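You operate a simulated robot arm through the tools that you are given. There is no shell and no other tool. Be economical: measure what you need, move in short steps, check, and stop when the job is done.

The job below is to be done with a simulated two-armed robot. You get a single attempt, and the scene is never put back.

JOB
Drain the soap pan, refill it from the green-handled jug and wet the blue cloth in it.
Fine: wall bench; black lever closed again, jug emptied and put back, cloth on the wire rack. Set down upright: jug with a green handle.
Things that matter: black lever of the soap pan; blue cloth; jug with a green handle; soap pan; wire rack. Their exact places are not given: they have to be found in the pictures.

It is judged by the outcome, as a careful person would: the job done as asked, and still so three seconds after it is handed in. It fails if anything else is knocked over, pushed out of place, dropped, spilled or broken. Flat cloth is picked up by pressing the open fingertips on it (5 to 10 N) and closing them slowly along it; thin cloth reads only 2 to 8 mm in the jaws.

ROBOT AND FRAMES
Two 7-joint arms with fingered hands on one trunk, on a base that drives. Base frame: it is fixed to the floor where the robot stands at the start and does not move with it; the origin is under the middle of the robot, x ahead of it, y to its left, z up; the surface under the hand at the start is at about z = 900. Lengths are in mm, angles in degrees, forces in N, time in s.
The left shoulder is at the start at [70, 172, 1327], the right one opposite. Places, roughly: black lever of the soap pan [900, 0, 1000]; soap pan [900, 200, 900]; wire rack [700, 600, 900]. Payload 5 kg a hand.
The tool frame of a hand sits at the grasp point between the pads (the TCP): z along the fingers, y along the line on which they close. The tips reach 43 mm beyond it. The gripper opens to 144 mm. The gripper's body begins 50 mm behind the TCP. The gripper is a hand of 5 fingers: y runs from the thumb to the fingers, the wrist lies at [-21, -124, -221] in the tool frame, and closing takes about 1.5 s.
Orientation is that of the tool frame in the base frame, as [roll, pitch, yaw] about the fixed x, y, z axes, in that order (R = Rz(yaw) Ry(pitch) Rx(roll)). With the fingers straight down and the wrist toward the robot, the tool's x, y and z point along [0, 1, 0], [1, 0, 0] and [0, 0, -1] of the base frame.

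CONTROLS
- The arms move only by the tool apply_moves. It takes "left_steps", "right_steps" or both (then of equal length, played together; a hand with none holds still); each is a list of rows, each a list of 6 numbers: the shift along the tool's x, y, z in mm, then the turn, a rotation vector about the tool's x, y, z in degrees. In form: [[dx, dy, dz, rx, ry, rz], ...]. A call has 1 to 12 rows; each row shifts and turns the commanded pose from where the row before left it, along the tool's axes as they then stand. "left_fingers" and "right_fingers" are, for a hand that has rows, the gripper command, from -1 (fully open) to 1 (shut), values between in proportion, set as the call begins (left out, the last holds). Rows are played at 5 a second. More than 50 mm and 8.6 degrees between two rows, or a gripper value outside its range, and nothing of the call is played. A pose out of reach is approached as far as the arm can. The call stops where the force on the tool passes 90 N (or 10 N more than at its start, if that is more) or the arm is blocked; 0.2 s more then pass. Each finger travels about 45 mm/s and halts on what it meets, pressing with about 30 N; the grip force reading is that of the motor and also rises with nothing between the fingers. The clock runs only during rows and for 0.2 s after the last one: add rows that do not move to give the fingers time. It gives the time, the measured TCP pose, the force on the tool (base axes), the opening and the grip force at its end, in the units of the frame above (readings bear some noise), with the torque about the TCP (base axes, N m) and any sound that the robot's microphone picked up.
- Cameras (640 x 400 px; columns grow to the right, rows downward): "scene" is now at [138, 18.2, 1569.4]; the picture's right is [0.19, -0.98, 0.00], its down [-0.51, -0.10, -0.86] and it looks along [0.84, 0.16, -0.51] (base axes); focal length 257 px, centre (320, 200). "left" rides on the left gripper at [-86, -108, -168] in its tool frame; the picture's right is [-0.80, -0.28, 0.53], its down [0.54, -0.73, 0.42] and it looks along [0.27, 0.63, 0.73] (tool axes); focal length 275 px, centre (320, 200). "right" rides on the right gripper at [86, -108, -168] in its tool frame; the picture's right is [-0.80, 0.28, -0.53], its down [-0.54, -0.73, 0.42] and it looks along [-0.27, 0.63, 0.73] (tool axes); focal length 275 px, centre (320, 200).
- get_image(camera): a new picture of that camera. It takes no simulated time.
- slide_trunk(by): slides the trunk up (or, below 0, down) by that many mm; the arms and the scene camera ride with it, the base frame stays. It gives what a move gives, with no picture.
- drive_base(legs): drives the robot by 1 to 6 legs, each [ahead, left, turn to the left] in mm, mm and degrees, along the robot's own axes; the way and the turn of a leg run together, so that a leg with both is an arc; at most 1500 mm and 180 degrees a leg. The arms and the cameras ride along, it lands a little off, and it stops where it bumps. It gives what a move gives.
- finger_targets(index, middle, ring, little, thumb_bend, thumb_turn, hand): sets how far each is bent, from 0 (flat) to 100 (curled in); at 30 the hand is open as for a grip, at 70 the pads meet at the TCP. One left out holds its place. A second passes; each finger stops where it meets its share of the squeeze, and holds until it gets a number again. A gripper value or a shape takes the hand back. It gives what a move gives, with no picture; readings hold the bend of each and the force on index, middle, ring, little, thumb and palm. thumb_turn goes from beside the hand (0) to across from the fingers (100), as for a grip.
- hand_shape(shape, hand): the hand has 5 fingers and takes this shape, open, in about a second: jaw (thumb against the fingers, like two jaws); tri (thumb and two fingers); tip (a fingertip pinch); poke (one finger out to press); point (the index stretched); flat (the hand flat); cup (the hand cupped); fist (a fist). The gripper value then closes the fingers along that shape, each until it touches; the sizes above hold for jaw. It gives what a move gives, with no picture.
- pan_tilt(pan, tilt): turns the head with the scene camera to pan (to the left, within 86 degrees either way) and tilt (down, from -29 to 69), counted from straight ahead of the robot. It gives what a move gives.
- point_at(camera, pixels): for up to 12 pixels [column, row] of the newest picture of that camera ("zoom" is the newest enlarged one), the place [x, y, z] in the base frame of the surface seen there, good to about 3 mm. It takes no simulated time.
- enlarge(camera, box): a new picture of the part [left, top, right, bottom] of that camera's present view, enlarged. It takes no simulated time.
- finish_job(): hands the job in; it is judged then, once.

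Keep the steps short. Do not move on a guess: measure, check each grasp and each placing, and mend mistakes. In all there are 80 turns and 78 pictures (those below and enlarged ones count). Leave the grippers open and the arms clear of the work at the hand-in unless told otherwise, and finish with a single line.

The tools are called after "Request:" by a JSON object that holds its "op" and its "data". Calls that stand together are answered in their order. apply_moves: Moves the arms, as the interface text tells. Its arguments: {"type":"object","properties":{"left_steps":{"type":"array"},"left_fingers":{"type":"number"},"right_steps":{"type":"array"},"right_fingers":{"type":"number"}},"required":[]} The other tools are called the same way: slide_trunk (by) slides the trunk up or down; hand_shape (shape, hand) gives the hand a shape; finger_targets (index, middle, ring, little, thumb_bend, thumb_turn, hand) moves the fingers one by one; drive_base (legs) drives the base; pan_tilt (pan, tilt) turns the head that bears the scene camera; get_image (camera) takes a picture; point_at (camera, pixels) gives the place of the surface under pixels of a picture; enlarge (camera, box) takes an enlarged picture of a part of a camera's view; finish_job () hands the job in.

At the start:

```text
t: 0.0
left_eef_pos: [678.3, 463.1, 1263.2]
left_tool_rot: [-179.9, 0.0, 90.0]
left_wrist_force: [0.8, -0.6, 0.5]
left_torque: [-0.03, -0.04, 0.03]
left_finger_gap: 143.6
left_grip_force: 0.0
left_shape: jaw
left_bend: [30.0, 30.0, 30.0, 30.0, 30.0, 98.0]
left_finger forces: [0.1, 0.1, 0.0, 0.1, 0.0, 0.0]
right_eef_pos: [815.8, -228.0, 1325.3]
right_tool_rot: [-180.0, 0.0, 90.1]
right_wrist_force: [-0.3, 0.2, -0.2]
right_torque: [-0.03, 0.0, -0.03]
right_finger_gap: 143.5
right_grip_force: 0.1
right_shape: jaw
right_bend: [30.0, 30.0, 30.0, 30.0, 30.0, 98.0]
right_finger forces: [0.1, 0.0, 0.0, 0.0, 0.0, 0.0]
trunk travel left (down, up): [-425.0, 515.0]
robot x, y, heading: [2.5, -0.2, 0.1]
head pan, tilt: [10.7, 30.9]
```

scene: 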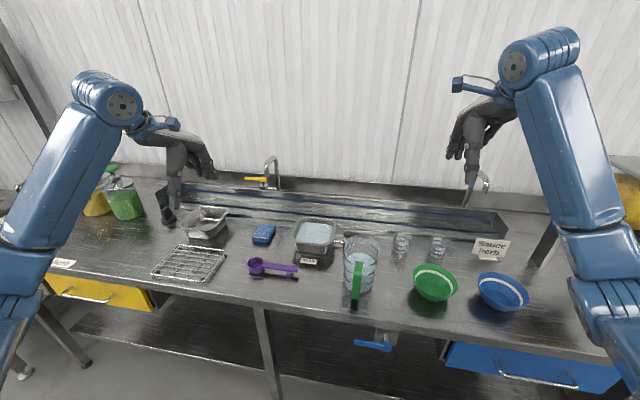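
right: 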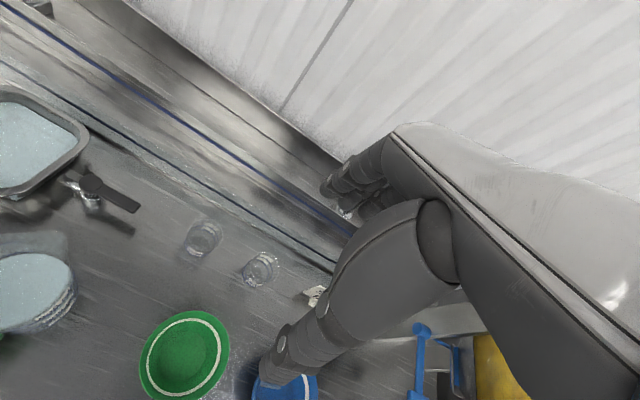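
left: 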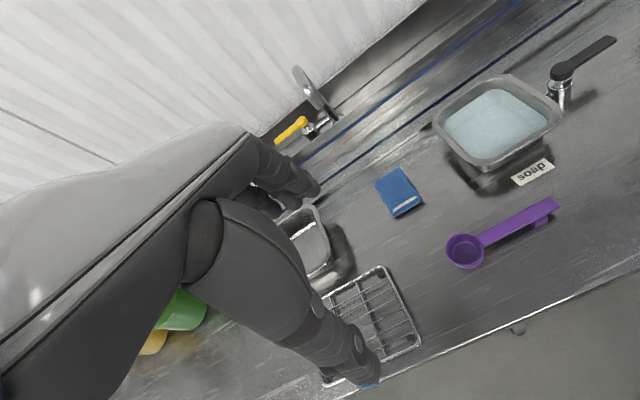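

I see the soap pan near (315,235), the jug with its green handle near (360,265), the blue cloth near (264,234) and the rack near (190,263). I'll enlarge these areas before measuring.

Request:
{"op": "enlarge", "data": {"camera": "scene", "box": [280, 190, 440, 310]}}

Request:
{"op": "enlarge", "data": {"camera": "left", "box": [360, 20, 640, 200]}}

Request:
{"op": "point_at", "data": {"camera": "left", "pixels": [[398, 180], [405, 210], [497, 115], [440, 125], [512, 82], [558, 120], [490, 165], [562, 72], [612, 40], [560, 100], [380, 270], [420, 345]]}}

Request:
{"op": "point_at", "data": {"camera": "scene", "pixels": [[361, 240], [361, 260], [345, 245], [377, 245], [357, 268], [355, 295], [360, 285], [170, 275], [205, 277], [222, 252], [180, 247], [264, 234]]}}

```text
3.33 times, centred on (360, 250) of scene
```

zoom: 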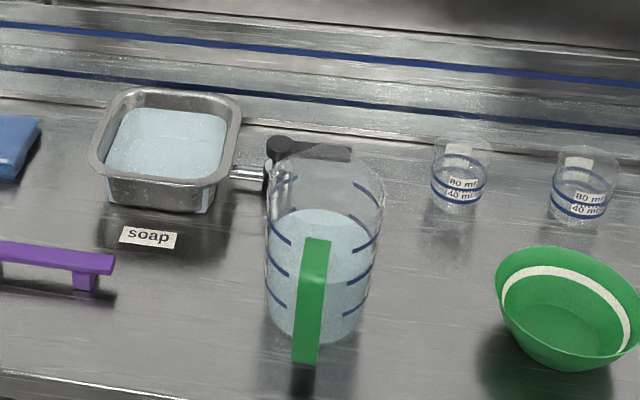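

```text
2.22 times, centred on (500, 110) of left
```

zoom: 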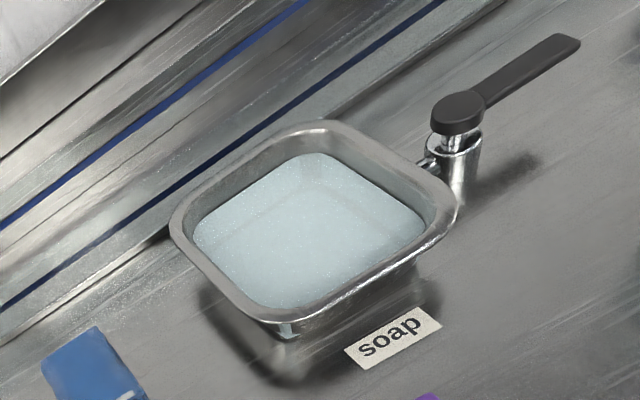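

```text
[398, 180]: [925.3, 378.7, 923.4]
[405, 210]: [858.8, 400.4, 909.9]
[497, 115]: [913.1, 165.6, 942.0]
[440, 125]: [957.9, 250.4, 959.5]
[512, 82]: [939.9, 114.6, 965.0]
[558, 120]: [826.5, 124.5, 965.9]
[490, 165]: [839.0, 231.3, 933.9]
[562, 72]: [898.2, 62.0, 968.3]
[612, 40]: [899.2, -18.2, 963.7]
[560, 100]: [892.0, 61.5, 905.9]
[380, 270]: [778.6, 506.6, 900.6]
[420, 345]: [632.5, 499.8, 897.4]
```

```text
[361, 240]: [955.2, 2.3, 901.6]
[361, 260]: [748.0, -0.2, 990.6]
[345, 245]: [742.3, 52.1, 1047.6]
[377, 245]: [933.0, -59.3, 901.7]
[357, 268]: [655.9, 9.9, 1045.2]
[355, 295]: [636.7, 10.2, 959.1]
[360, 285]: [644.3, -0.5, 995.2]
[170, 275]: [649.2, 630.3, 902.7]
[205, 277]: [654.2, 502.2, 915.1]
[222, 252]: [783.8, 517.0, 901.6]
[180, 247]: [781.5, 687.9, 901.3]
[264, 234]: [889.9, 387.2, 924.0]
```

The lever sits on a vertical valve at about (898,62), with its arm pointing to -y. Next I'll check the underside tap, the jug's edges and the valve in more detail.

Request:
{"op": "enlarge", "data": {"camera": "scene", "box": [320, 220, 400, 270]}}

Request:
{"op": "enlarge", "data": {"camera": "scene", "box": [300, 270, 460, 370]}}

Request:
{"op": "enlarge", "data": {"camera": "right", "box": [0, 80, 240, 340]}}

Request:
{"op": "point_at", "data": {"camera": "right", "pixels": [[30, 290], [70, 285], [65, 240], [20, 235], [50, 320], [93, 183], [135, 207], [202, 240], [262, 268], [83, 140], [5, 345], [92, 205]]}}

```text
8.00 times, centred on (360, 245) of scene
```

zoom: 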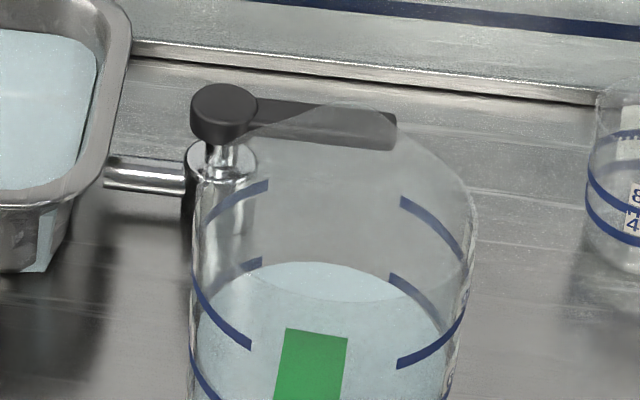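

```text
4.00 times, centred on (380, 320) of scene
```

zoom: 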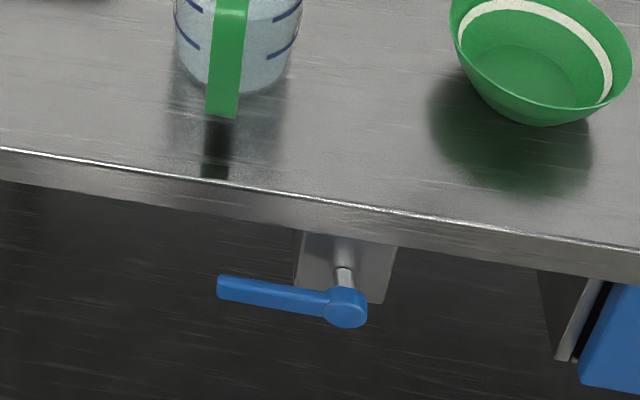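

```text
1.54 times, centred on (120, 210) of right
```

zoom: 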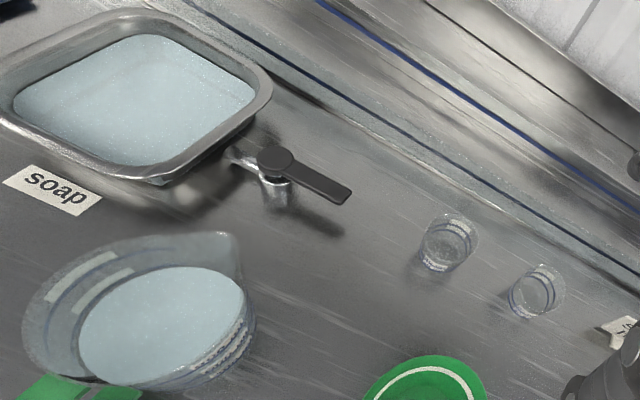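

```text
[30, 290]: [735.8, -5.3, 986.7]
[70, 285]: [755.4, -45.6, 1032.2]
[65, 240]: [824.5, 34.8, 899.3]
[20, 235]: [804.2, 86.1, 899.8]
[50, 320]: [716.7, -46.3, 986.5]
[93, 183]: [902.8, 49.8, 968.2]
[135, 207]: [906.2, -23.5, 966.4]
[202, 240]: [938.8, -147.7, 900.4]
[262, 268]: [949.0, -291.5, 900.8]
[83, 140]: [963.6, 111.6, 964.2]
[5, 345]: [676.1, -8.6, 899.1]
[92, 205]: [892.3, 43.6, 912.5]
```

Jug's axis is about (735,0), spout to +x, handle toward me at x about 645. The lever comes first. I'll put the right hand into a fingertip pinch and bring it above the lever end, staying high at z about 1150.

Request:
{"op": "hand_shape", "data": {"hand": "right", "shape": "tip"}}

Request:
{"op": "apply_moves", "data": {"right_steps": [[44, 16, -10, 0, 0, 0], [44, 16, 0, 0, 0, 0], [44, 16, 0, 0, 0, 0], [44, 16, 0, 0, 0, 0], [39, 19, 0, 0, 0, 0], [0, 0, 45, 0, 0, 0], [0, 0, 45, 0, 0, 0], [0, 0, 45, 0, 0, 0], [0, 0, 45, 0, 0, 0]]}}

Request:
{"op": "pan_tilt", "data": {"pan": 0, "tilt": 36}}

Request:
{"op": "get_image", "data": {"camera": "scene"}}

Request:
{"op": "get_image", "data": {"camera": "right"}}

```text
t: 0.9
left_eef_pos: [677.9, 463.3, 1264.6]
left_tool_rot: [-179.9, 0.0, 90.0]
left_wrist_force: [-1.0, -0.4, -0.1]
left_torque: [0.02, -0.03, -0.01]
left_finger_gap: 143.5
left_grip_force: 0.1
left_shape: jaw
left_bend: [30.0, 30.0, 30.0, 30.0, 30.0, 98.0]
left_finger forces: [0.1, 0.1, 0.0, 0.1, 0.1, 0.0]
right_eef_pos: [816.1, -228.6, 1327.1]
right_tool_rot: [-180.0, 0.0, 90.0]
right_wrist_force: [0.0, 0.3, 0.4]
right_torque: [0.01, -0.01, 0.03]
right_finger_gap: 143.6
right_grip_force: 0.0
right_shape: tip
right_bend: [30.0, 98.0, 99.0, 99.0, 30.0, 98.0]
right_finger forces: [0.1, 0.0, 0.0, 0.0, 0.1, 0.0]
trunk travel left (down, up): [-425.0, 515.0]
robot x, y, heading: [-3.3, 2.4, -0.1]
head pan, tilt: [10.7, 30.9]
```

```text
t: 2.9
left_eef_pos: [679.8, 461.7, 1263.6]
left_tool_rot: [-179.9, 0.0, 90.0]
left_wrist_force: [-0.3, 0.0, -0.4]
left_torque: [0.02, 0.04, -0.01]
left_finger_gap: 143.6
left_grip_force: 0.0
left_shape: jaw
left_bend: [30.0, 30.0, 30.0, 30.0, 30.0, 98.0]
left_finger forces: [0.0, 0.0, 0.0, 0.1, 0.0, 0.1]
right_eef_pos: [901.1, -16.6, 1156.8]
right_tool_rot: [179.9, -0.1, 89.9]
right_wrist_force: [0.3, 0.3, 1.3]
right_torque: [0.0, 0.04, -0.02]
right_finger_gap: 143.7
right_grip_force: 0.0
right_shape: tip
right_bend: [30.0, 98.0, 99.0, 99.0, 30.0, 98.0]
right_finger forces: [0.1, 0.0, 0.1, 0.1, 0.0, 0.1]
trunk travel left (down, up): [-425.0, 515.0]
robot x, y, heading: [1.7, -0.6, -0.3]
head pan, tilt: [10.7, 30.9]
```

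```text
t: 3.6
left_eef_pos: [677.7, 462.5, 1264.3]
left_tool_rot: [179.9, 0.0, 90.0]
left_wrist_force: [0.3, 0.2, 0.4]
left_torque: [-0.01, 0.03, 0.0]
left_finger_gap: 143.7
left_grip_force: 0.0
left_shape: jaw
left_bend: [30.0, 30.0, 30.0, 30.0, 30.0, 98.0]
left_finger forces: [0.0, 0.0, 0.1, 0.0, 0.0, 0.0]
right_eef_pos: [898.8, -16.2, 1158.2]
right_tool_rot: [179.9, 0.0, 89.9]
right_wrist_force: [-0.3, -0.3, 0.5]
right_torque: [0.0, -0.01, -0.02]
right_finger_gap: 143.8
right_grip_force: 0.0
right_shape: tip
right_bend: [30.0, 98.0, 99.0, 99.0, 30.0, 98.0]
right_finger forces: [0.0, 0.1, 0.0, 0.0, 0.0, 0.0]
trunk travel left (down, up): [-425.0, 515.0]
robot x, y, heading: [-1.7, 5.1, 0.1]
head pan, tilt: [0.0, 36.0]
```

```text
69 pictures are left
```

scene: 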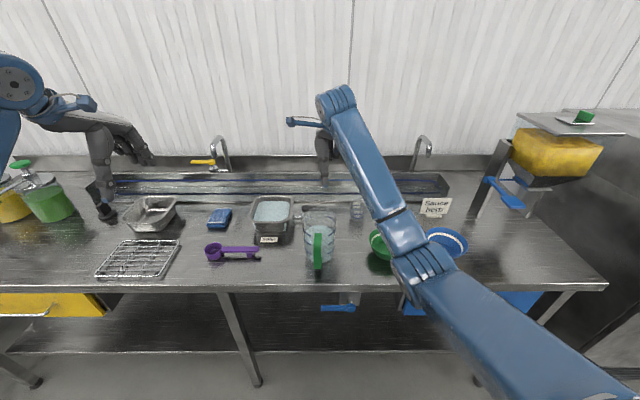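

```text
68 pictures are left
```

right: 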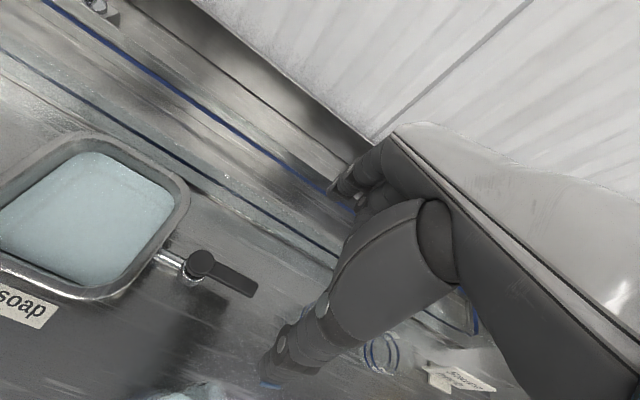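

The lever is clear under the hand. I'll half close the pinch to about 45 mm and lower it so the thumb and index straddle the lever end, with the TCP at about z 985.

Request:
{"op": "apply_moves", "data": {"right_fingers": 0.4, "right_steps": [[8, 0, 0, 0, 0, 0], [0, 0, 0, 0, 0, 0], [0, 0, 0, 0, 0, 0], [0, 0, 0, 0, 0, 0], [0, 0, 0, 0, 0, 0], [0, 0, 35, 0, 0, 0], [0, 0, 35, 0, 0, 0], [0, 0, 25, 0, 0, 0]]}}

Request:
{"op": "get_image", "data": {"camera": "right"}}

Request:
{"op": "enlarge", "data": {"camera": "scene", "box": [240, 130, 400, 230]}}

```text
t: 5.4
left_eef_pos: [678.4, 463.9, 1264.5]
left_tool_rot: [-180.0, 0.1, 90.0]
left_wrist_force: [-1.5, 0.1, 0.7]
left_torque: [0.01, 0.0, -0.04]
left_finger_gap: 143.5
left_grip_force: 0.2
left_shape: jaw
left_bend: [30.0, 30.0, 30.0, 30.0, 30.0, 98.0]
left_finger forces: [0.1, 0.1, 0.1, 0.0, 0.0, 0.1]
right_eef_pos: [900.1, -7.9, 1062.7]
right_tool_rot: [180.0, 0.1, 89.9]
right_wrist_force: [-0.3, -0.2, 0.6]
right_torque: [-0.02, 0.02, 0.01]
right_finger_gap: 44.1
right_grip_force: 0.0
right_shape: tip
right_bend: [73.0, 98.0, 99.0, 99.0, 74.0, 100.0]
right_finger forces: [0.1, 0.0, 0.0, 0.1, 0.1, 0.1]
trunk travel left (down, up): [-425.0, 515.0]
robot x, y, heading: [-3.9, 2.7, 0.1]
head pan, tilt: [0.0, 36.0]
```

```text
67 pictures are left
```

right: 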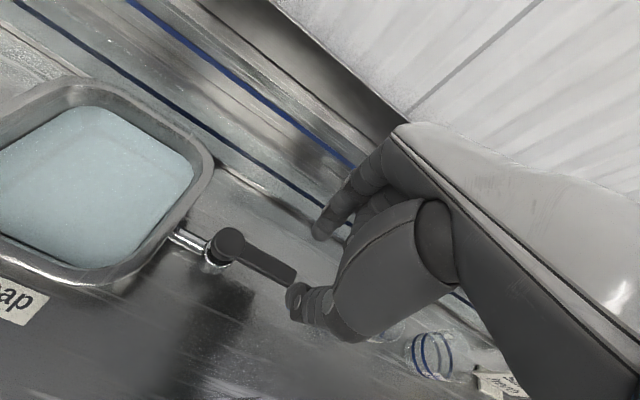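

```text
4.00 times, centred on (320, 180) of scene
```

zoom: 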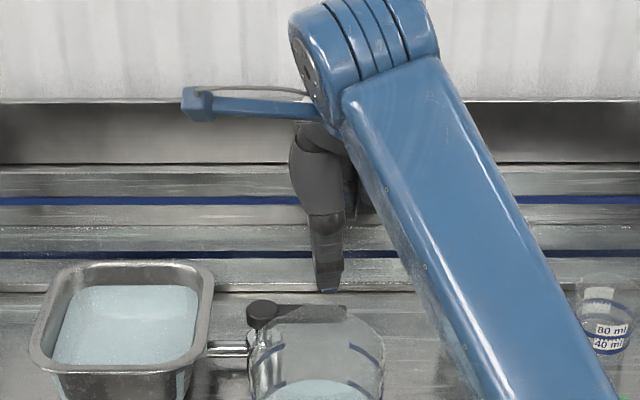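

I can see the index tip near (320,235) and the thumb tip near (297,300) in the right view. I'll measure where both are.

Request:
{"op": "point_at", "data": {"camera": "right", "pixels": [[320, 230], [322, 238], [292, 292], [300, 310], [320, 305], [230, 240], [290, 272], [262, 255], [245, 258]]}}

```text
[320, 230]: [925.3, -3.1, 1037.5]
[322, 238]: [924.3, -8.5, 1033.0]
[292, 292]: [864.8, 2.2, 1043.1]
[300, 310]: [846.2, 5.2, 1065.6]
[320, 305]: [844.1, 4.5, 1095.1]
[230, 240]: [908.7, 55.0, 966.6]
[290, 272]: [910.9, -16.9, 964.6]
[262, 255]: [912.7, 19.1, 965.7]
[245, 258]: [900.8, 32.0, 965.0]
```

The index (x about 925) and thumb (x about 868) straddle the lever (x about 900), tips about 28 mm below the TCP. I'll descend 88 mm.

Request:
{"op": "apply_moves", "data": {"right_steps": [[0, 0, 30, 0, 0, 0], [0, 0, 30, 0, 0, 0], [0, 0, 28, 0, 0, 0]]}}

Request:
{"op": "get_image", "data": {"camera": "right"}}

```text
t: 6.2
left_eef_pos: [677.5, 463.2, 1263.7]
left_tool_rot: [-180.0, -0.1, 89.9]
left_wrist_force: [-0.8, 0.2, 0.1]
left_torque: [0.0, -0.03, -0.03]
left_finger_gap: 143.7
left_grip_force: 0.1
left_shape: jaw
left_bend: [30.0, 30.0, 30.0, 30.0, 30.0, 98.0]
left_finger forces: [0.0, 0.1, 0.0, 0.0, 0.1, 0.1]
right_eef_pos: [897.8, -6.2, 975.8]
right_tool_rot: [-179.9, -0.1, 90.0]
right_wrist_force: [0.0, -0.3, 0.5]
right_torque: [-0.02, 0.05, 0.0]
right_finger_gap: 44.2
right_grip_force: 0.1
right_shape: tip
right_bend: [73.0, 98.0, 99.0, 99.0, 74.0, 100.0]
right_finger forces: [0.0, 0.1, 0.0, 0.1, 0.1, 0.0]
trunk travel left (down, up): [-425.0, 515.0]
robot x, y, heading: [-1.6, -2.3, -0.4]
head pan, tilt: [0.0, 36.0]
```

```text
65 pictures are left
```

right: 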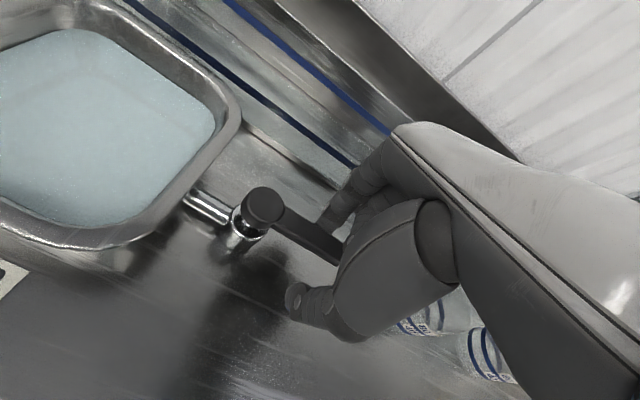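

The index is behind the lever and the thumb in front. Pushing away from the jug is the safer direction, so I'll try +x gently in small steps and read the force.

Request:
{"op": "apply_moves", "data": {"right_steps": [[0, 10, 0, 0, 0, 0], [0, 8, 0, 0, 0, 0], [0, 8, 0, 0, 0, 0], [2, 8, 0, 0, 0, 0]]}}

Request:
{"op": "get_image", "data": {"camera": "right"}}

```text
t: 7.2
left_eef_pos: [677.8, 463.4, 1264.8]
left_tool_rot: [180.0, 0.0, 90.0]
left_wrist_force: [0.0, 0.0, 0.2]
left_torque: [0.01, 0.0, 0.0]
left_finger_gap: 143.6
left_grip_force: 0.0
left_shape: jaw
left_bend: [30.0, 30.0, 30.0, 30.0, 30.0, 98.0]
left_finger forces: [0.0, 0.0, 0.0, 0.0, 0.1, 0.1]
right_eef_pos: [933.1, -3.4, 974.7]
right_tool_rot: [-179.9, 0.0, 89.9]
right_wrist_force: [-2.2, -0.2, 0.6]
right_torque: [0.01, 0.08, 0.07]
right_finger_gap: 44.9
right_grip_force: 0.0
right_shape: tip
right_bend: [73.0, 98.0, 99.0, 99.0, 73.0, 100.0]
right_finger forces: [0.1, 0.1, 0.0, 0.0, 2.0, 0.0]
trunk travel left (down, up): [-425.0, 515.0]
robot x, y, heading: [3.1, 2.8, -0.2]
head pan, tilt: [0.0, 36.0]
```

```text
64 pictures are left
```

right: 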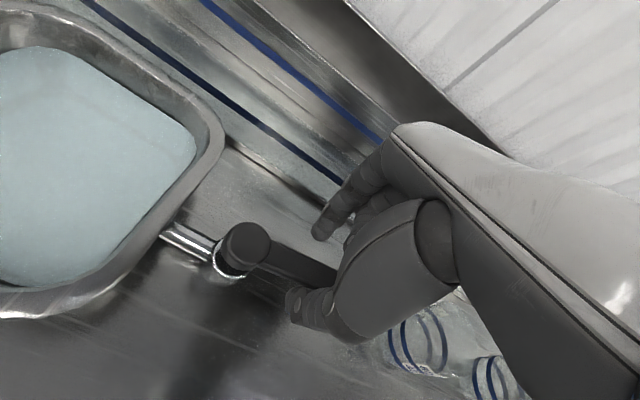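

Only about 2 N so far; the thumb has just met the lever. I'll swing the hand around the valve axis (899,62), 8° per row, turning with the lever.

Request:
{"op": "apply_moves", "data": {"right_steps": [[5.4, 8.7, 0, 0, 0, -8], [5.4, 8.7, 0, 0, 0, -8], [5.4, 8.7, 0, 0, 0, -8], [5.4, 8.7, 0, 0, 0, -8]]}}

Request:
{"op": "get_image", "data": {"camera": "right"}}

Request:
{"op": "get_image", "data": {"camera": "scene"}}

```text
t: 8.2
left_eef_pos: [679.3, 463.0, 1263.8]
left_tool_rot: [-180.0, 0.1, 90.0]
left_wrist_force: [0.1, 0.3, -0.4]
left_torque: [-0.02, -0.03, -0.01]
left_finger_gap: 143.8
left_grip_force: 0.2
left_shape: jaw
left_bend: [30.0, 30.0, 30.0, 30.0, 30.0, 98.0]
left_finger forces: [0.0, 0.1, 0.0, 0.0, 0.0, 0.0]
right_eef_pos: [962.6, 23.9, 973.8]
right_tool_rot: [-180.0, 0.0, 122.1]
right_wrist_force: [-0.8, -2.2, 0.0]
right_torque: [-0.04, 0.06, 0.05]
right_finger_gap: 44.8
right_grip_force: 0.1
right_shape: tip
right_bend: [73.0, 98.0, 99.0, 99.0, 73.0, 100.0]
right_finger forces: [0.0, 0.0, 0.0, 0.1, 2.3, 0.0]
trunk travel left (down, up): [-425.0, 515.0]
robot x, y, heading: [2.9, -2.3, -0.1]
head pan, tilt: [0.0, 36.0]
```

```text
63 pictures are left
```

right: 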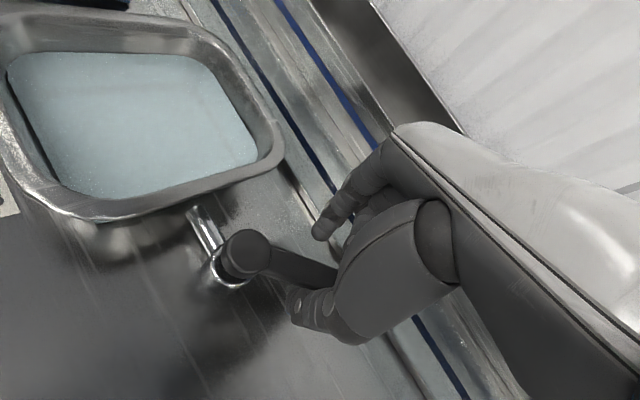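

```text
62 pictures are left
```

scene: 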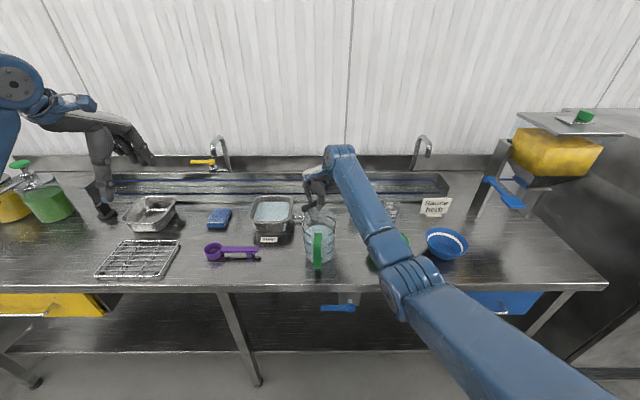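

The lever follows with about 2 N of force. I'll keep going toward a quarter turn.

Request:
{"op": "apply_moves", "data": {"right_steps": [[5.4, 8.7, 0, 0, 0, -8], [5.4, 8.7, 0, 0, 0, -8], [5.4, 8.7, 0, 0, 0, -8], [5.4, 8.7, 0, 0, 0, -8], [5.4, 8.7, 0, 0, 0, -8], [5.4, 8.7, 0, 0, 0, -8]]}}

Request:
{"op": "get_image", "data": {"camera": "right"}}

```text
t: 9.6
left_eef_pos: [680.2, 458.3, 1265.5]
left_tool_rot: [179.9, -0.2, 89.9]
left_wrist_force: [-0.4, -0.7, 0.2]
left_torque: [0.01, -0.02, 0.03]
left_finger_gap: 143.8
left_grip_force: 0.0
left_shape: jaw
left_bend: [30.0, 30.0, 30.0, 30.0, 30.0, 98.0]
left_finger forces: [0.1, 0.1, 0.0, 0.1, 0.0, 0.1]
right_eef_pos: [939.6, 73.0, 974.4]
right_tool_rot: [179.9, 0.0, 169.8]
right_wrist_force: [9.7, -27.8, 9.1]
right_torque: [0.19, -0.13, -0.3]
right_finger_gap: 39.4
right_grip_force: 0.0
right_shape: tip
right_bend: [74.0, 98.0, 99.0, 99.0, 72.0, 100.0]
right_finger forces: [25.7, 0.0, 0.1, 0.0, 5.0, 0.0]
right hand out of reach, approached as far as the arm can: row 5, 6
trunk travel left (down, up): [-425.0, 515.0]
robot x, y, heading: [0.5, 0.1, -0.1]
head pan, tilt: [0.0, 36.0]
```

```text
61 pictures are left
```

right: 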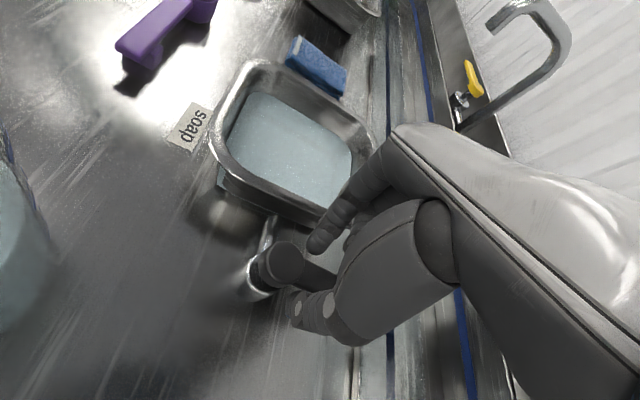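

The index reached the pan rim (25.7 N), so I'll back off along tool -y now. The level already looks lower.

Request:
{"op": "apply_moves", "data": {"right_steps": [[0, -8, 0, 0, 0, 0], [0, -8, 0, 0, 0, 0], [0, 0, 0, 0, 0, 0], [0, 0, 0, 0, 0, 0]]}}

Request:
{"op": "get_image", "data": {"camera": "right"}}

Request:
{"op": "point_at", "data": {"camera": "scene", "pixels": [[252, 203], [291, 203], [289, 233], [250, 233], [272, 218]]}}

```text
t: 10.6
left_eef_pos: [677.2, 463.2, 1264.4]
left_tool_rot: [-179.9, -0.1, 90.0]
left_wrist_force: [0.9, -1.1, 0.1]
left_torque: [0.0, 0.0, 0.03]
left_finger_gap: 143.6
left_grip_force: 0.0
left_shape: jaw
left_bend: [30.0, 30.0, 30.0, 30.0, 30.0, 98.0]
left_finger forces: [0.0, 0.0, 0.1, 0.0, 0.1, 0.0]
right_eef_pos: [933.1, 66.2, 974.0]
right_tool_rot: [-180.0, -0.1, 170.1]
right_wrist_force: [-0.7, -6.4, 2.5]
right_torque: [0.1, 0.0, 0.05]
right_finger_gap: 40.1
right_grip_force: 0.1
right_shape: tip
right_bend: [73.0, 98.0, 99.0, 99.0, 74.0, 100.0]
right_finger forces: [8.0, 0.1, 0.0, 0.0, 0.0, 0.1]
trunk travel left (down, up): [-425.0, 515.0]
robot x, y, heading: [1.2, -1.6, 0.2]
head pan, tilt: [0.0, 36.0]
```

```text
60 pictures are left
```

right: 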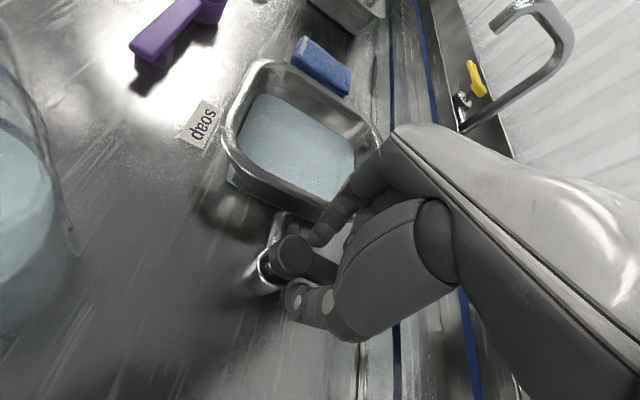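

```text
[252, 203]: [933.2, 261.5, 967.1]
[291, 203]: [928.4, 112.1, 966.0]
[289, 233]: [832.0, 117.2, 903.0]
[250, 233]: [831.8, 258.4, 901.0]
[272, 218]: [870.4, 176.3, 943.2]
```

Contact is lighter at 8 N. I'll back off a little more and measure the liquid level and pan rim in the new view.

Request:
{"op": "apply_moves", "data": {"right_steps": [[-4, -10, 0, 0, 0, 0], [0, 0, 0, 0, 0, 0], [0, 0, 0, 0, 0, 0], [0, 0, 0, 0, 0, 0]]}}

Request:
{"op": "get_image", "data": {"camera": "right"}}

Request:
{"op": "point_at", "data": {"camera": "right", "pixels": [[300, 150], [280, 120], [320, 165], [290, 255], [325, 268], [250, 75], [360, 110]]}}

```text
t: 11.6
left_eef_pos: [679.2, 463.7, 1264.0]
left_tool_rot: [-179.9, 0.1, 90.1]
left_wrist_force: [-0.5, 0.0, 0.3]
left_torque: [0.0, -0.01, 0.01]
left_finger_gap: 143.5
left_grip_force: 0.1
left_shape: jaw
left_bend: [30.0, 30.0, 30.0, 30.0, 30.0, 98.0]
left_finger forces: [0.1, 0.0, 0.0, 0.1, 0.0, 0.0]
right_eef_pos: [936.6, 54.3, 973.1]
right_tool_rot: [-180.0, 0.1, 170.1]
right_wrist_force: [0.9, 0.3, 0.0]
right_torque: [0.02, 0.01, 0.0]
right_finger_gap: 43.2
right_grip_force: 0.1
right_shape: tip
right_bend: [73.0, 98.0, 99.0, 99.0, 74.0, 100.0]
right_finger forces: [0.0, 0.0, 0.1, 0.0, 0.0, 0.0]
trunk travel left (down, up): [-425.0, 515.0]
robot x, y, heading: [0.7, 3.1, 0.1]
head pan, tilt: [0.0, 36.0]
```

```text
59 pictures are left
```

right: 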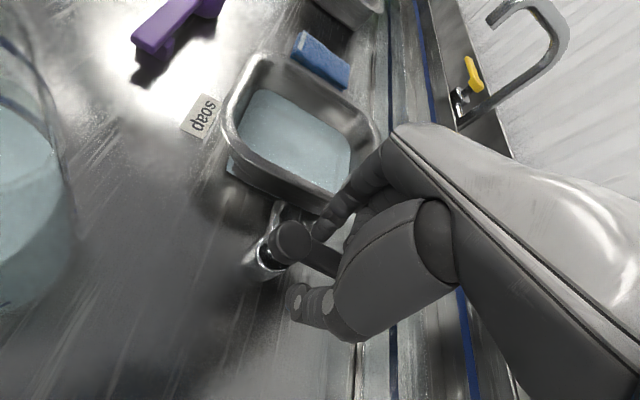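

```text
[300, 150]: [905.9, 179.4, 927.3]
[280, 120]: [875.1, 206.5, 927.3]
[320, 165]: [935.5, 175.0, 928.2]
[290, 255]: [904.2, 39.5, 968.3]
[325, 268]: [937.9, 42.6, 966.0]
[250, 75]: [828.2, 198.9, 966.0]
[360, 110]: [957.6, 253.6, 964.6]
```

The level has dropped from 942 to 927, so it's draining. I'll wait with the hand still.

Request:
{"op": "apply_moves", "data": {"right_steps": [[0, 0, 0, 0, 0, 0], [0, 0, 0, 0, 0, 0], [0, 0, 0, 0, 0, 0], [0, 0, 0, 0, 0, 0], [0, 0, 0, 0, 0, 0], [0, 0, 0, 0, 0, 0], [0, 0, 0, 0, 0, 0], [0, 0, 0, 0, 0, 0], [0, 0, 0, 0, 0, 0], [0, 0, 0, 0, 0, 0], [0, 0, 0, 0, 0, 0], [0, 0, 0, 0, 0, 0]]}}

Request:
{"op": "apply_moves", "data": {"right_steps": [[0, 0, 0, 0, 0, 0], [0, 0, 0, 0, 0, 0], [0, 0, 0, 0, 0, 0], [0, 0, 0, 0, 0, 0], [0, 0, 0, 0, 0, 0], [0, 0, 0, 0, 0, 0], [0, 0, 0, 0, 0, 0], [0, 0, 0, 0, 0, 0], [0, 0, 0, 0, 0, 0], [0, 0, 0, 0, 0, 0], [0, 0, 0, 0, 0, 0], [0, 0, 0, 0, 0, 0]]}}

Request:
{"op": "get_image", "data": {"camera": "right"}}

Request:
{"op": "point_at", "data": {"camera": "right", "pixels": [[300, 150], [280, 120], [320, 165]]}}

Request:
{"op": "enlarge", "data": {"camera": "scene", "box": [220, 160, 380, 260]}}

```text
t: 14.2
left_eef_pos: [678.0, 463.0, 1264.5]
left_tool_rot: [180.0, 0.1, 90.0]
left_wrist_force: [-0.3, 1.0, 0.0]
left_torque: [0.02, -0.02, 0.0]
left_finger_gap: 143.4
left_grip_force: 0.1
left_shape: jaw
left_bend: [30.0, 30.0, 30.0, 30.0, 30.0, 98.0]
left_finger forces: [0.1, 0.0, 0.0, 0.1, 0.0, 0.1]
right_eef_pos: [936.6, 55.0, 974.0]
right_tool_rot: [-180.0, 0.0, 170.1]
right_wrist_force: [-0.7, 0.9, 0.2]
right_torque: [0.0, 0.0, -0.02]
right_finger_gap: 43.0
right_grip_force: 0.0
right_shape: tip
right_bend: [73.0, 98.0, 99.0, 99.0, 74.0, 100.0]
right_finger forces: [0.0, 0.0, 0.0, 0.1, 0.0, 0.0]
trunk travel left (down, up): [-425.0, 515.0]
robot x, y, heading: [1.1, 3.8, 0.0]
head pan, tilt: [0.0, 36.0]
```

```text
t: 16.8
left_eef_pos: [678.7, 463.6, 1263.9]
left_tool_rot: [-180.0, 0.0, 90.0]
left_wrist_force: [-0.4, -0.7, -0.1]
left_torque: [-0.03, -0.01, -0.01]
left_finger_gap: 143.3
left_grip_force: 0.2
left_shape: jaw
left_bend: [30.0, 30.0, 30.0, 30.0, 30.0, 98.0]
left_finger forces: [0.0, 0.0, 0.0, 0.0, 0.1, 0.0]
right_eef_pos: [937.2, 54.5, 974.5]
right_tool_rot: [180.0, 0.0, 170.0]
right_wrist_force: [0.0, 0.0, -0.2]
right_torque: [0.0, 0.0, -0.01]
right_finger_gap: 43.0
right_grip_force: 0.0
right_shape: tip
right_bend: [73.0, 98.0, 99.0, 99.0, 74.0, 100.0]
right_finger forces: [0.0, 0.0, 0.0, 0.0, 0.0, 0.0]
trunk travel left (down, up): [-425.0, 515.0]
robot x, y, heading: [-1.9, -0.5, 0.1]
head pan, tilt: [0.0, 36.0]
```

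```text
58 pictures are left
```

right: 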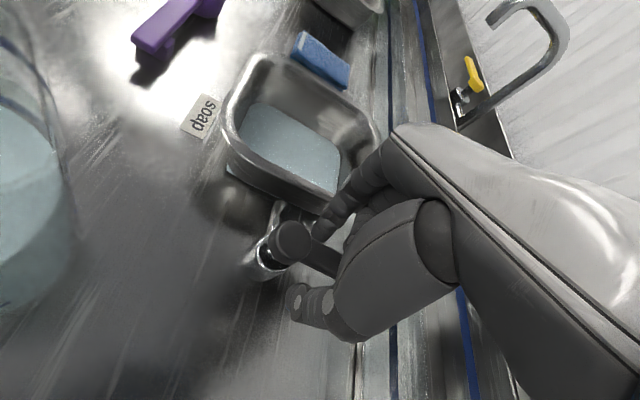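

```text
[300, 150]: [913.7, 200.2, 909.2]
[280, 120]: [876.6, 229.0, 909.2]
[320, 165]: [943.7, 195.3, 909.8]
```

```text
4.00 times, centred on (300, 210) of scene
```

zoom: 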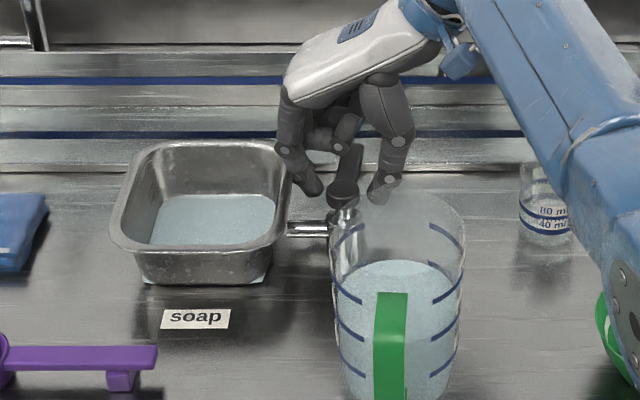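

The level is at 909 and nearly out; the lever points straight back. I'll wait longer.

Request:
{"op": "apply_moves", "data": {"right_steps": [[0, 0, 0, 0, 0, 0], [0, 0, 0, 0, 0, 0], [0, 0, 0, 0, 0, 0], [0, 0, 0, 0, 0, 0], [0, 0, 0, 0, 0, 0], [0, 0, 0, 0, 0, 0], [0, 0, 0, 0, 0, 0], [0, 0, 0, 0, 0, 0], [0, 0, 0, 0, 0, 0], [0, 0, 0, 0, 0, 0], [0, 0, 0, 0, 0, 0], [0, 0, 0, 0, 0, 0]]}}

Request:
{"op": "apply_moves", "data": {"right_steps": [[0, 0, 0, 0, 0, 0], [0, 0, 0, 0, 0, 0], [0, 0, 0, 0, 0, 0], [0, 0, 0, 0, 0, 0], [0, 0, 0, 0, 0, 0], [0, 0, 0, 0, 0, 0], [0, 0, 0, 0, 0, 0], [0, 0, 0, 0, 0, 0], [0, 0, 0, 0, 0, 0], [0, 0, 0, 0, 0, 0], [0, 0, 0, 0, 0, 0], [0, 0, 0, 0, 0, 0]]}}

Request:
{"op": "get_image", "data": {"camera": "right"}}

Request:
{"op": "point_at", "data": {"camera": "right", "pixels": [[300, 150], [280, 120], [320, 165]]}}

```text
t: 19.4
left_eef_pos: [679.1, 463.5, 1264.8]
left_tool_rot: [179.9, 0.0, 90.0]
left_wrist_force: [0.8, 0.0, -1.0]
left_torque: [0.02, -0.01, 0.02]
left_finger_gap: 143.4
left_grip_force: 0.0
left_shape: jaw
left_bend: [30.0, 30.0, 30.0, 30.0, 30.0, 98.0]
left_finger forces: [0.0, 0.0, 0.0, 0.1, 0.2, 0.0]
right_eef_pos: [937.0, 55.8, 974.5]
right_tool_rot: [179.9, -0.1, 170.0]
right_wrist_force: [1.1, -0.2, -0.1]
right_torque: [-0.03, -0.01, 0.0]
right_finger_gap: 43.1
right_grip_force: 0.0
right_shape: tip
right_bend: [73.0, 98.0, 99.0, 99.0, 74.0, 100.0]
right_finger forces: [0.0, 0.0, 0.1, 0.0, 0.1, 0.0]
trunk travel left (down, up): [-425.0, 515.0]
robot x, y, heading: [0.4, 0.2, -0.2]
head pan, tilt: [0.0, 36.0]
```

```text
t: 22.0
left_eef_pos: [679.1, 463.3, 1263.8]
left_tool_rot: [-179.9, 0.0, 89.9]
left_wrist_force: [1.2, -0.3, 0.2]
left_torque: [0.01, 0.01, 0.0]
left_finger_gap: 143.6
left_grip_force: 0.1
left_shape: jaw
left_bend: [30.0, 30.0, 30.0, 30.0, 30.0, 98.0]
left_finger forces: [0.0, 0.0, 0.0, 0.0, 0.1, 0.1]
right_eef_pos: [937.4, 54.4, 973.6]
right_tool_rot: [-180.0, 0.0, 170.0]
right_wrist_force: [-0.5, -0.1, -0.1]
right_torque: [-0.01, 0.02, -0.01]
right_finger_gap: 43.2
right_grip_force: 0.1
right_shape: tip
right_bend: [73.0, 98.0, 99.0, 99.0, 74.0, 100.0]
right_finger forces: [0.0, 0.0, 0.0, 0.0, 0.0, 0.0]
trunk travel left (down, up): [-425.0, 515.0]
robot x, y, heading: [0.6, 0.1, -0.1]
head pan, tilt: [0.0, 36.0]
```

```text
56 pictures are left
```

right: 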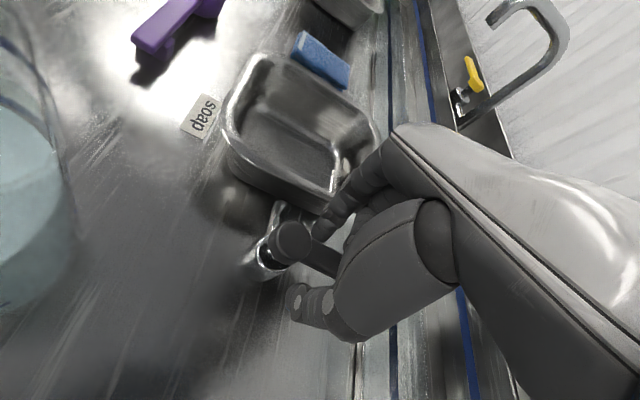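

```text
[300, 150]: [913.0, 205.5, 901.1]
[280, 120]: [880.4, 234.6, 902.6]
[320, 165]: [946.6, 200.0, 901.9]
```

The pan is empty; the floor reads 901. Now I'll close the lever, with the index swinging it back clockwise about the valve axis.

Request:
{"op": "apply_moves", "data": {"right_steps": [[0, -8, 0, 0, 0, 0], [-0.2, -5.3, 0, 0, 0, 8], [-0.2, -5.6, 0, 0, 0, 8], [-0.2, -5.9, 0, 0, 0, 8], [-0.2, -6.2, 0, 0, 0, 8], [-0.2, -6.5, 0, 0, 0, 8], [-0.2, -6.8, 0, 0, 0, 8]]}}

Request:
{"op": "get_image", "data": {"camera": "right"}}

```text
t: 23.6
left_eef_pos: [679.0, 464.1, 1264.4]
left_tool_rot: [179.9, 0.0, 90.0]
left_wrist_force: [0.7, -1.1, -0.1]
left_torque: [-0.01, -0.02, 0.03]
left_finger_gap: 143.7
left_grip_force: 0.1
left_shape: jaw
left_bend: [30.0, 30.0, 30.0, 30.0, 30.0, 98.0]
left_finger forces: [0.0, 0.1, 0.0, 0.0, 0.0, 0.0]
right_eef_pos: [918.2, 17.0, 975.1]
right_tool_rot: [-179.9, 0.1, 121.9]
right_wrist_force: [0.0, 2.0, -3.2]
right_torque: [-0.01, 0.06, 0.05]
right_finger_gap: 44.2
right_grip_force: 0.1
right_shape: tip
right_bend: [73.0, 98.0, 99.0, 99.0, 74.0, 100.0]
right_finger forces: [3.5, 0.1, 0.1, 0.0, 0.0, 0.1]
trunk travel left (down, up): [-425.0, 515.0]
robot x, y, heading: [0.9, 0.8, -0.3]
head pan, tilt: [0.0, 36.0]
```

```text
55 pictures are left
```

right: 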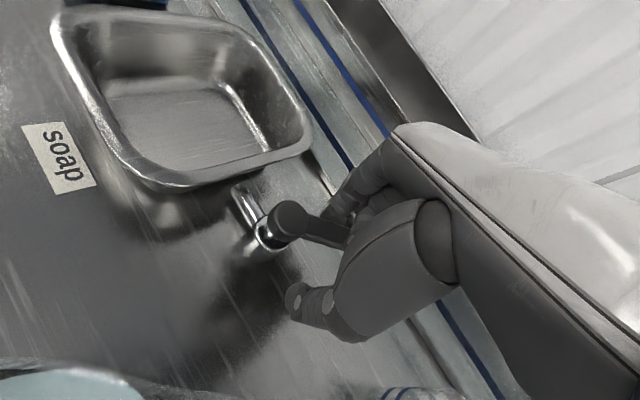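

The lever follows. I'll continue with 4 more rows and then check.

Request:
{"op": "apply_moves", "data": {"right_steps": [[0.5, -6.8, 0, 0, 0, 8], [0.5, -6.8, 0, 0, 0, 8], [0.5, -6.8, 0, 0, 0, 8], [0.5, -7, 0, 0, 0, 8]]}}

Request:
{"op": "get_image", "data": {"camera": "right"}}

Request:
{"op": "point_at", "data": {"camera": "right", "pixels": [[265, 205], [290, 222], [310, 235], [325, 245], [275, 200]]}}

```text
t: 24.6
left_eef_pos: [678.3, 462.7, 1262.3]
left_tool_rot: [-179.9, 0.1, 90.0]
left_wrist_force: [-0.1, 0.1, 0.1]
left_torque: [-0.04, 0.02, 0.02]
left_finger_gap: 143.5
left_grip_force: 0.1
left_shape: jaw
left_bend: [30.0, 30.0, 30.0, 30.0, 30.0, 98.0]
left_finger forces: [0.0, 0.0, 0.0, 0.0, 0.1, 0.1]
right_eef_pos: [893.9, 9.6, 973.4]
right_tool_rot: [180.0, -0.1, 89.8]
right_wrist_force: [1.9, 1.8, -0.9]
right_torque: [0.02, -0.03, 0.05]
right_finger_gap: 44.1
right_grip_force: 0.0
right_shape: tip
right_bend: [73.0, 98.0, 99.0, 99.0, 74.0, 100.0]
right_finger forces: [2.4, 0.1, 0.0, 0.1, 0.0, 0.1]
trunk travel left (down, up): [-425.0, 515.0]
robot x, y, heading: [0.1, 0.6, -0.0]
head pan, tilt: [0.0, 36.0]
```

```text
54 pictures are left
```

right: 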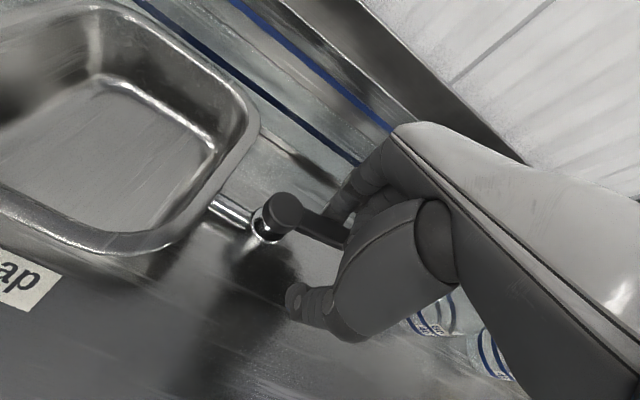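

```text
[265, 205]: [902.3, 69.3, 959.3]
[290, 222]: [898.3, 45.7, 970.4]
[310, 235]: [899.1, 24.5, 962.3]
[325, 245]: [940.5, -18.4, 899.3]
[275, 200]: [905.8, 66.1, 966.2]
```

The lever needs a bit more. I'll pull gently toward me until it meets its stop.

Request:
{"op": "apply_moves", "data": {"right_steps": [[0, -4, 0, 0, 0, 0], [0, -4, 0, 0, 0, 0], [0, -4, 0, 0, 0, 0], [0, -4, 0, 0, 0, 0]]}}

Request:
{"op": "get_image", "data": {"camera": "right"}}

```text
t: 25.6
left_eef_pos: [678.9, 464.1, 1263.5]
left_tool_rot: [-179.9, 0.1, 89.9]
left_wrist_force: [0.3, -0.1, 0.4]
left_torque: [0.03, 0.01, -0.03]
left_finger_gap: 143.5
left_grip_force: 0.1
left_shape: jaw
left_bend: [30.0, 30.0, 30.0, 30.0, 30.0, 98.0]
left_finger forces: [0.1, 0.1, 0.0, 0.1, 0.0, 0.0]
right_eef_pos: [877.7, 9.1, 972.8]
right_tool_rot: [180.0, -0.1, 89.9]
right_wrist_force: [10.3, -1.2, -0.1]
right_torque: [0.01, -0.15, -0.07]
right_finger_gap: 48.9
right_grip_force: 0.0
right_shape: tip
right_bend: [39.0, 98.0, 99.0, 99.0, 74.0, 100.0]
right_finger forces: [9.4, 0.0, 0.1, 0.1, 0.1, 0.0]
trunk travel left (down, up): [-425.0, 515.0]
robot x, y, heading: [-0.7, -2.3, -0.2]
head pan, tilt: [0.0, 36.0]
```

```text
53 pictures are left
```

right: 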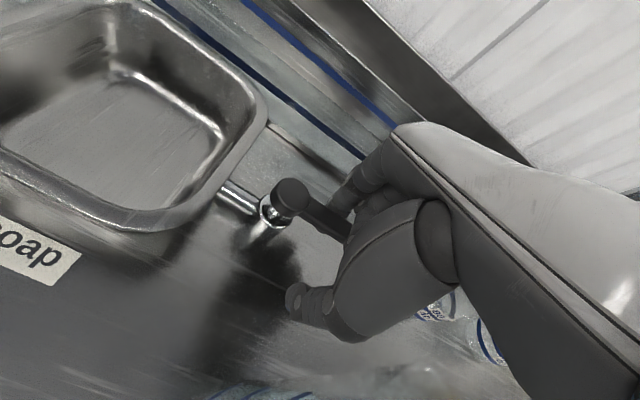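

The force rose to 10 N against a stop. I'll release, lift straight up and check the lever.

Request:
{"op": "apply_moves", "data": {"right_steps": [[0, 10, 0, 0, 0, 0], [0, 5, 0, 0, 0, 0], [0, 0, -45, 0, 0, 0], [0, 0, -45, 0, 0, 0], [0, 0, -45, 0, 0, 0], [0, 0, -45, 0, 0, 0], [-50, 0, -20, 0, 0, 0]]}}

Request:
{"op": "get_image", "data": {"camera": "right"}}

Request:
{"op": "point_at", "data": {"camera": "right", "pixels": [[200, 262], [215, 270], [240, 285], [182, 255]]}}

```text
refused: row 7 steps farther than a row can; nothing moved
```

```text
52 pictures are left
```

right: 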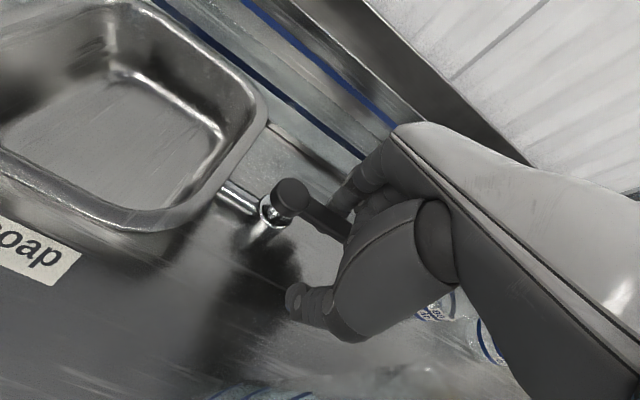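

```text
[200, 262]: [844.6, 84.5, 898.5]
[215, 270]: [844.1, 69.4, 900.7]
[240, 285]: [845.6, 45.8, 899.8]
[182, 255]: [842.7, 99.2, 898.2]
```

The last row was too long, so nothing moved. I'll repeat it with shorter rows.

Request:
{"op": "apply_moves", "data": {"right_steps": [[0, 10, 0, 0, 0, 0], [0, 5, 0, 0, 0, 0], [0, 0, -45, 0, 0, 0], [0, 0, -45, 0, 0, 0], [0, 0, -45, 0, 0, 0], [0, 0, -45, 0, 0, 0]]}}

Request:
{"op": "get_image", "data": {"camera": "right"}}

```text
t: 27.0
left_eef_pos: [676.5, 463.5, 1264.2]
left_tool_rot: [-180.0, 0.1, 90.0]
left_wrist_force: [-0.6, 0.4, -0.8]
left_torque: [-0.04, 0.0, 0.02]
left_finger_gap: 143.6
left_grip_force: 0.1
left_shape: jaw
left_bend: [30.0, 30.0, 30.0, 30.0, 30.0, 98.0]
left_finger forces: [0.0, 0.0, 0.0, 0.0, 0.0, 0.0]
right_eef_pos: [894.1, 12.9, 1152.7]
right_tool_rot: [-179.9, 0.1, 90.0]
right_wrist_force: [0.0, -0.1, -1.3]
right_torque: [-0.01, -0.04, 0.0]
right_finger_gap: 43.8
right_grip_force: 0.1
right_shape: tip
right_bend: [73.0, 98.0, 99.0, 99.0, 74.0, 100.0]
right_finger forces: [0.1, 0.0, 0.1, 0.1, 0.0, 0.0]
trunk travel left (down, up): [-425.0, 515.0]
robot x, y, heading: [-1.1, -1.3, -0.0]
head pan, tilt: [0.0, 36.0]
```

```text
51 pictures are left
```

right: 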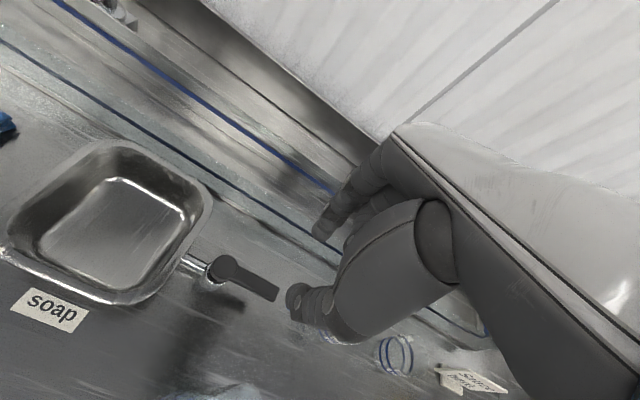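

The lever is visible from (225,270) to (275,295), so I'll measure its angle. I'll also look at the pan rim to be sure the pan hasn't moved.

Request:
{"op": "point_at", "data": {"camera": "right", "pixels": [[225, 268], [245, 278], [270, 292], [208, 200], [120, 300], [105, 145], [150, 240]]}}

```text
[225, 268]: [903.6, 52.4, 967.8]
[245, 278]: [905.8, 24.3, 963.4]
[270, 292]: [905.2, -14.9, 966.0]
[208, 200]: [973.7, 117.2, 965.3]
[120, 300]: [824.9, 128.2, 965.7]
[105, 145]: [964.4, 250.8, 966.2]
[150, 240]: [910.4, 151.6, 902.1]
```

The lever is back at its starting angle and the pan is in place. I'll park the right arm at its start and then study the jug.

Request:
{"op": "apply_moves", "data": {"right_steps": [[0, 0, -45, 0, 0, 0], [0, 0, -45, 0, 0, 0], [0, 0, -45, 0, 0, 0], [-45, -10, -10, 0, 0, 0], [-48, -10, 0, 0, 0, 0], [-48, -10, 0, 0, 0, 0], [-48, -10, 0, 0, 0, 0], [-48, -10, 0, 0, 0, 0], [-48, 0, 0, 0, 0, 0], [-48, 0, 0, 0, 0, 0]]}}

Request:
{"op": "enlarge", "data": {"camera": "scene", "box": [280, 200, 360, 280]}}

Request:
{"op": "point_at", "data": {"camera": "zoom", "pixels": [[320, 180], [310, 180], [330, 180], [320, 200], [315, 260], [325, 300], [310, 300], [318, 320], [318, 172], [290, 150], [350, 150], [318, 340]]}}

```text
t: 29.2
left_eef_pos: [677.3, 461.1, 1264.3]
left_tool_rot: [-180.0, -0.2, 90.0]
left_wrist_force: [-0.7, -0.8, -0.2]
left_torque: [0.03, 0.0, 0.03]
left_finger_gap: 143.5
left_grip_force: 0.1
left_shape: jaw
left_bend: [30.0, 30.0, 30.0, 30.0, 30.0, 98.0]
left_finger forces: [0.0, 0.1, 0.0, 0.0, 0.1, 0.0]
right_eef_pos: [841.3, -325.2, 1303.3]
right_tool_rot: [-179.9, -0.1, 90.0]
right_wrist_force: [0.3, 0.2, -0.3]
right_torque: [0.07, 0.01, 0.02]
right_finger_gap: 43.5
right_grip_force: 0.0
right_shape: tip
right_bend: [73.0, 98.0, 99.0, 99.0, 74.0, 100.0]
right_finger forces: [0.0, 0.0, 0.0, 0.0, 0.0, 0.0]
trunk travel left (down, up): [-425.0, 515.0]
robot x, y, heading: [3.3, 2.1, 0.1]
head pan, tilt: [0.0, 36.0]
```

```text
5.00 times, centred on (320, 240) of scene
```

zoom: 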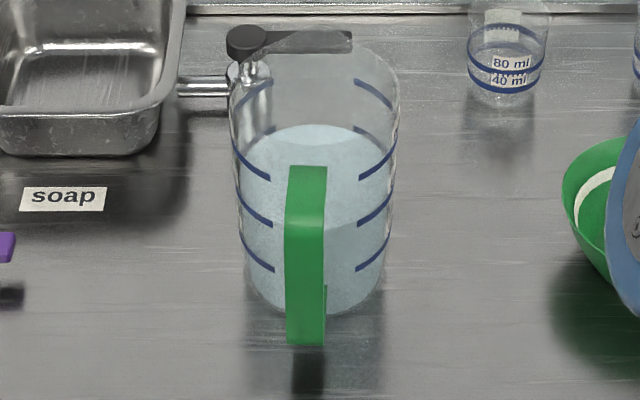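

```text
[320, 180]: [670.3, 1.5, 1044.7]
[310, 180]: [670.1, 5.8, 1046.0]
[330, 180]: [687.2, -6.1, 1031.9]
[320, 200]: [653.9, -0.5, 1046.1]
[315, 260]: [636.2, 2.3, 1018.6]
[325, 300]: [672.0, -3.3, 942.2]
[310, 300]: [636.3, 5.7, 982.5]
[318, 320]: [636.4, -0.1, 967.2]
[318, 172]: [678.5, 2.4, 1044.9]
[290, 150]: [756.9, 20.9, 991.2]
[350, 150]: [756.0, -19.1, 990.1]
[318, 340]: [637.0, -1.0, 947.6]
```

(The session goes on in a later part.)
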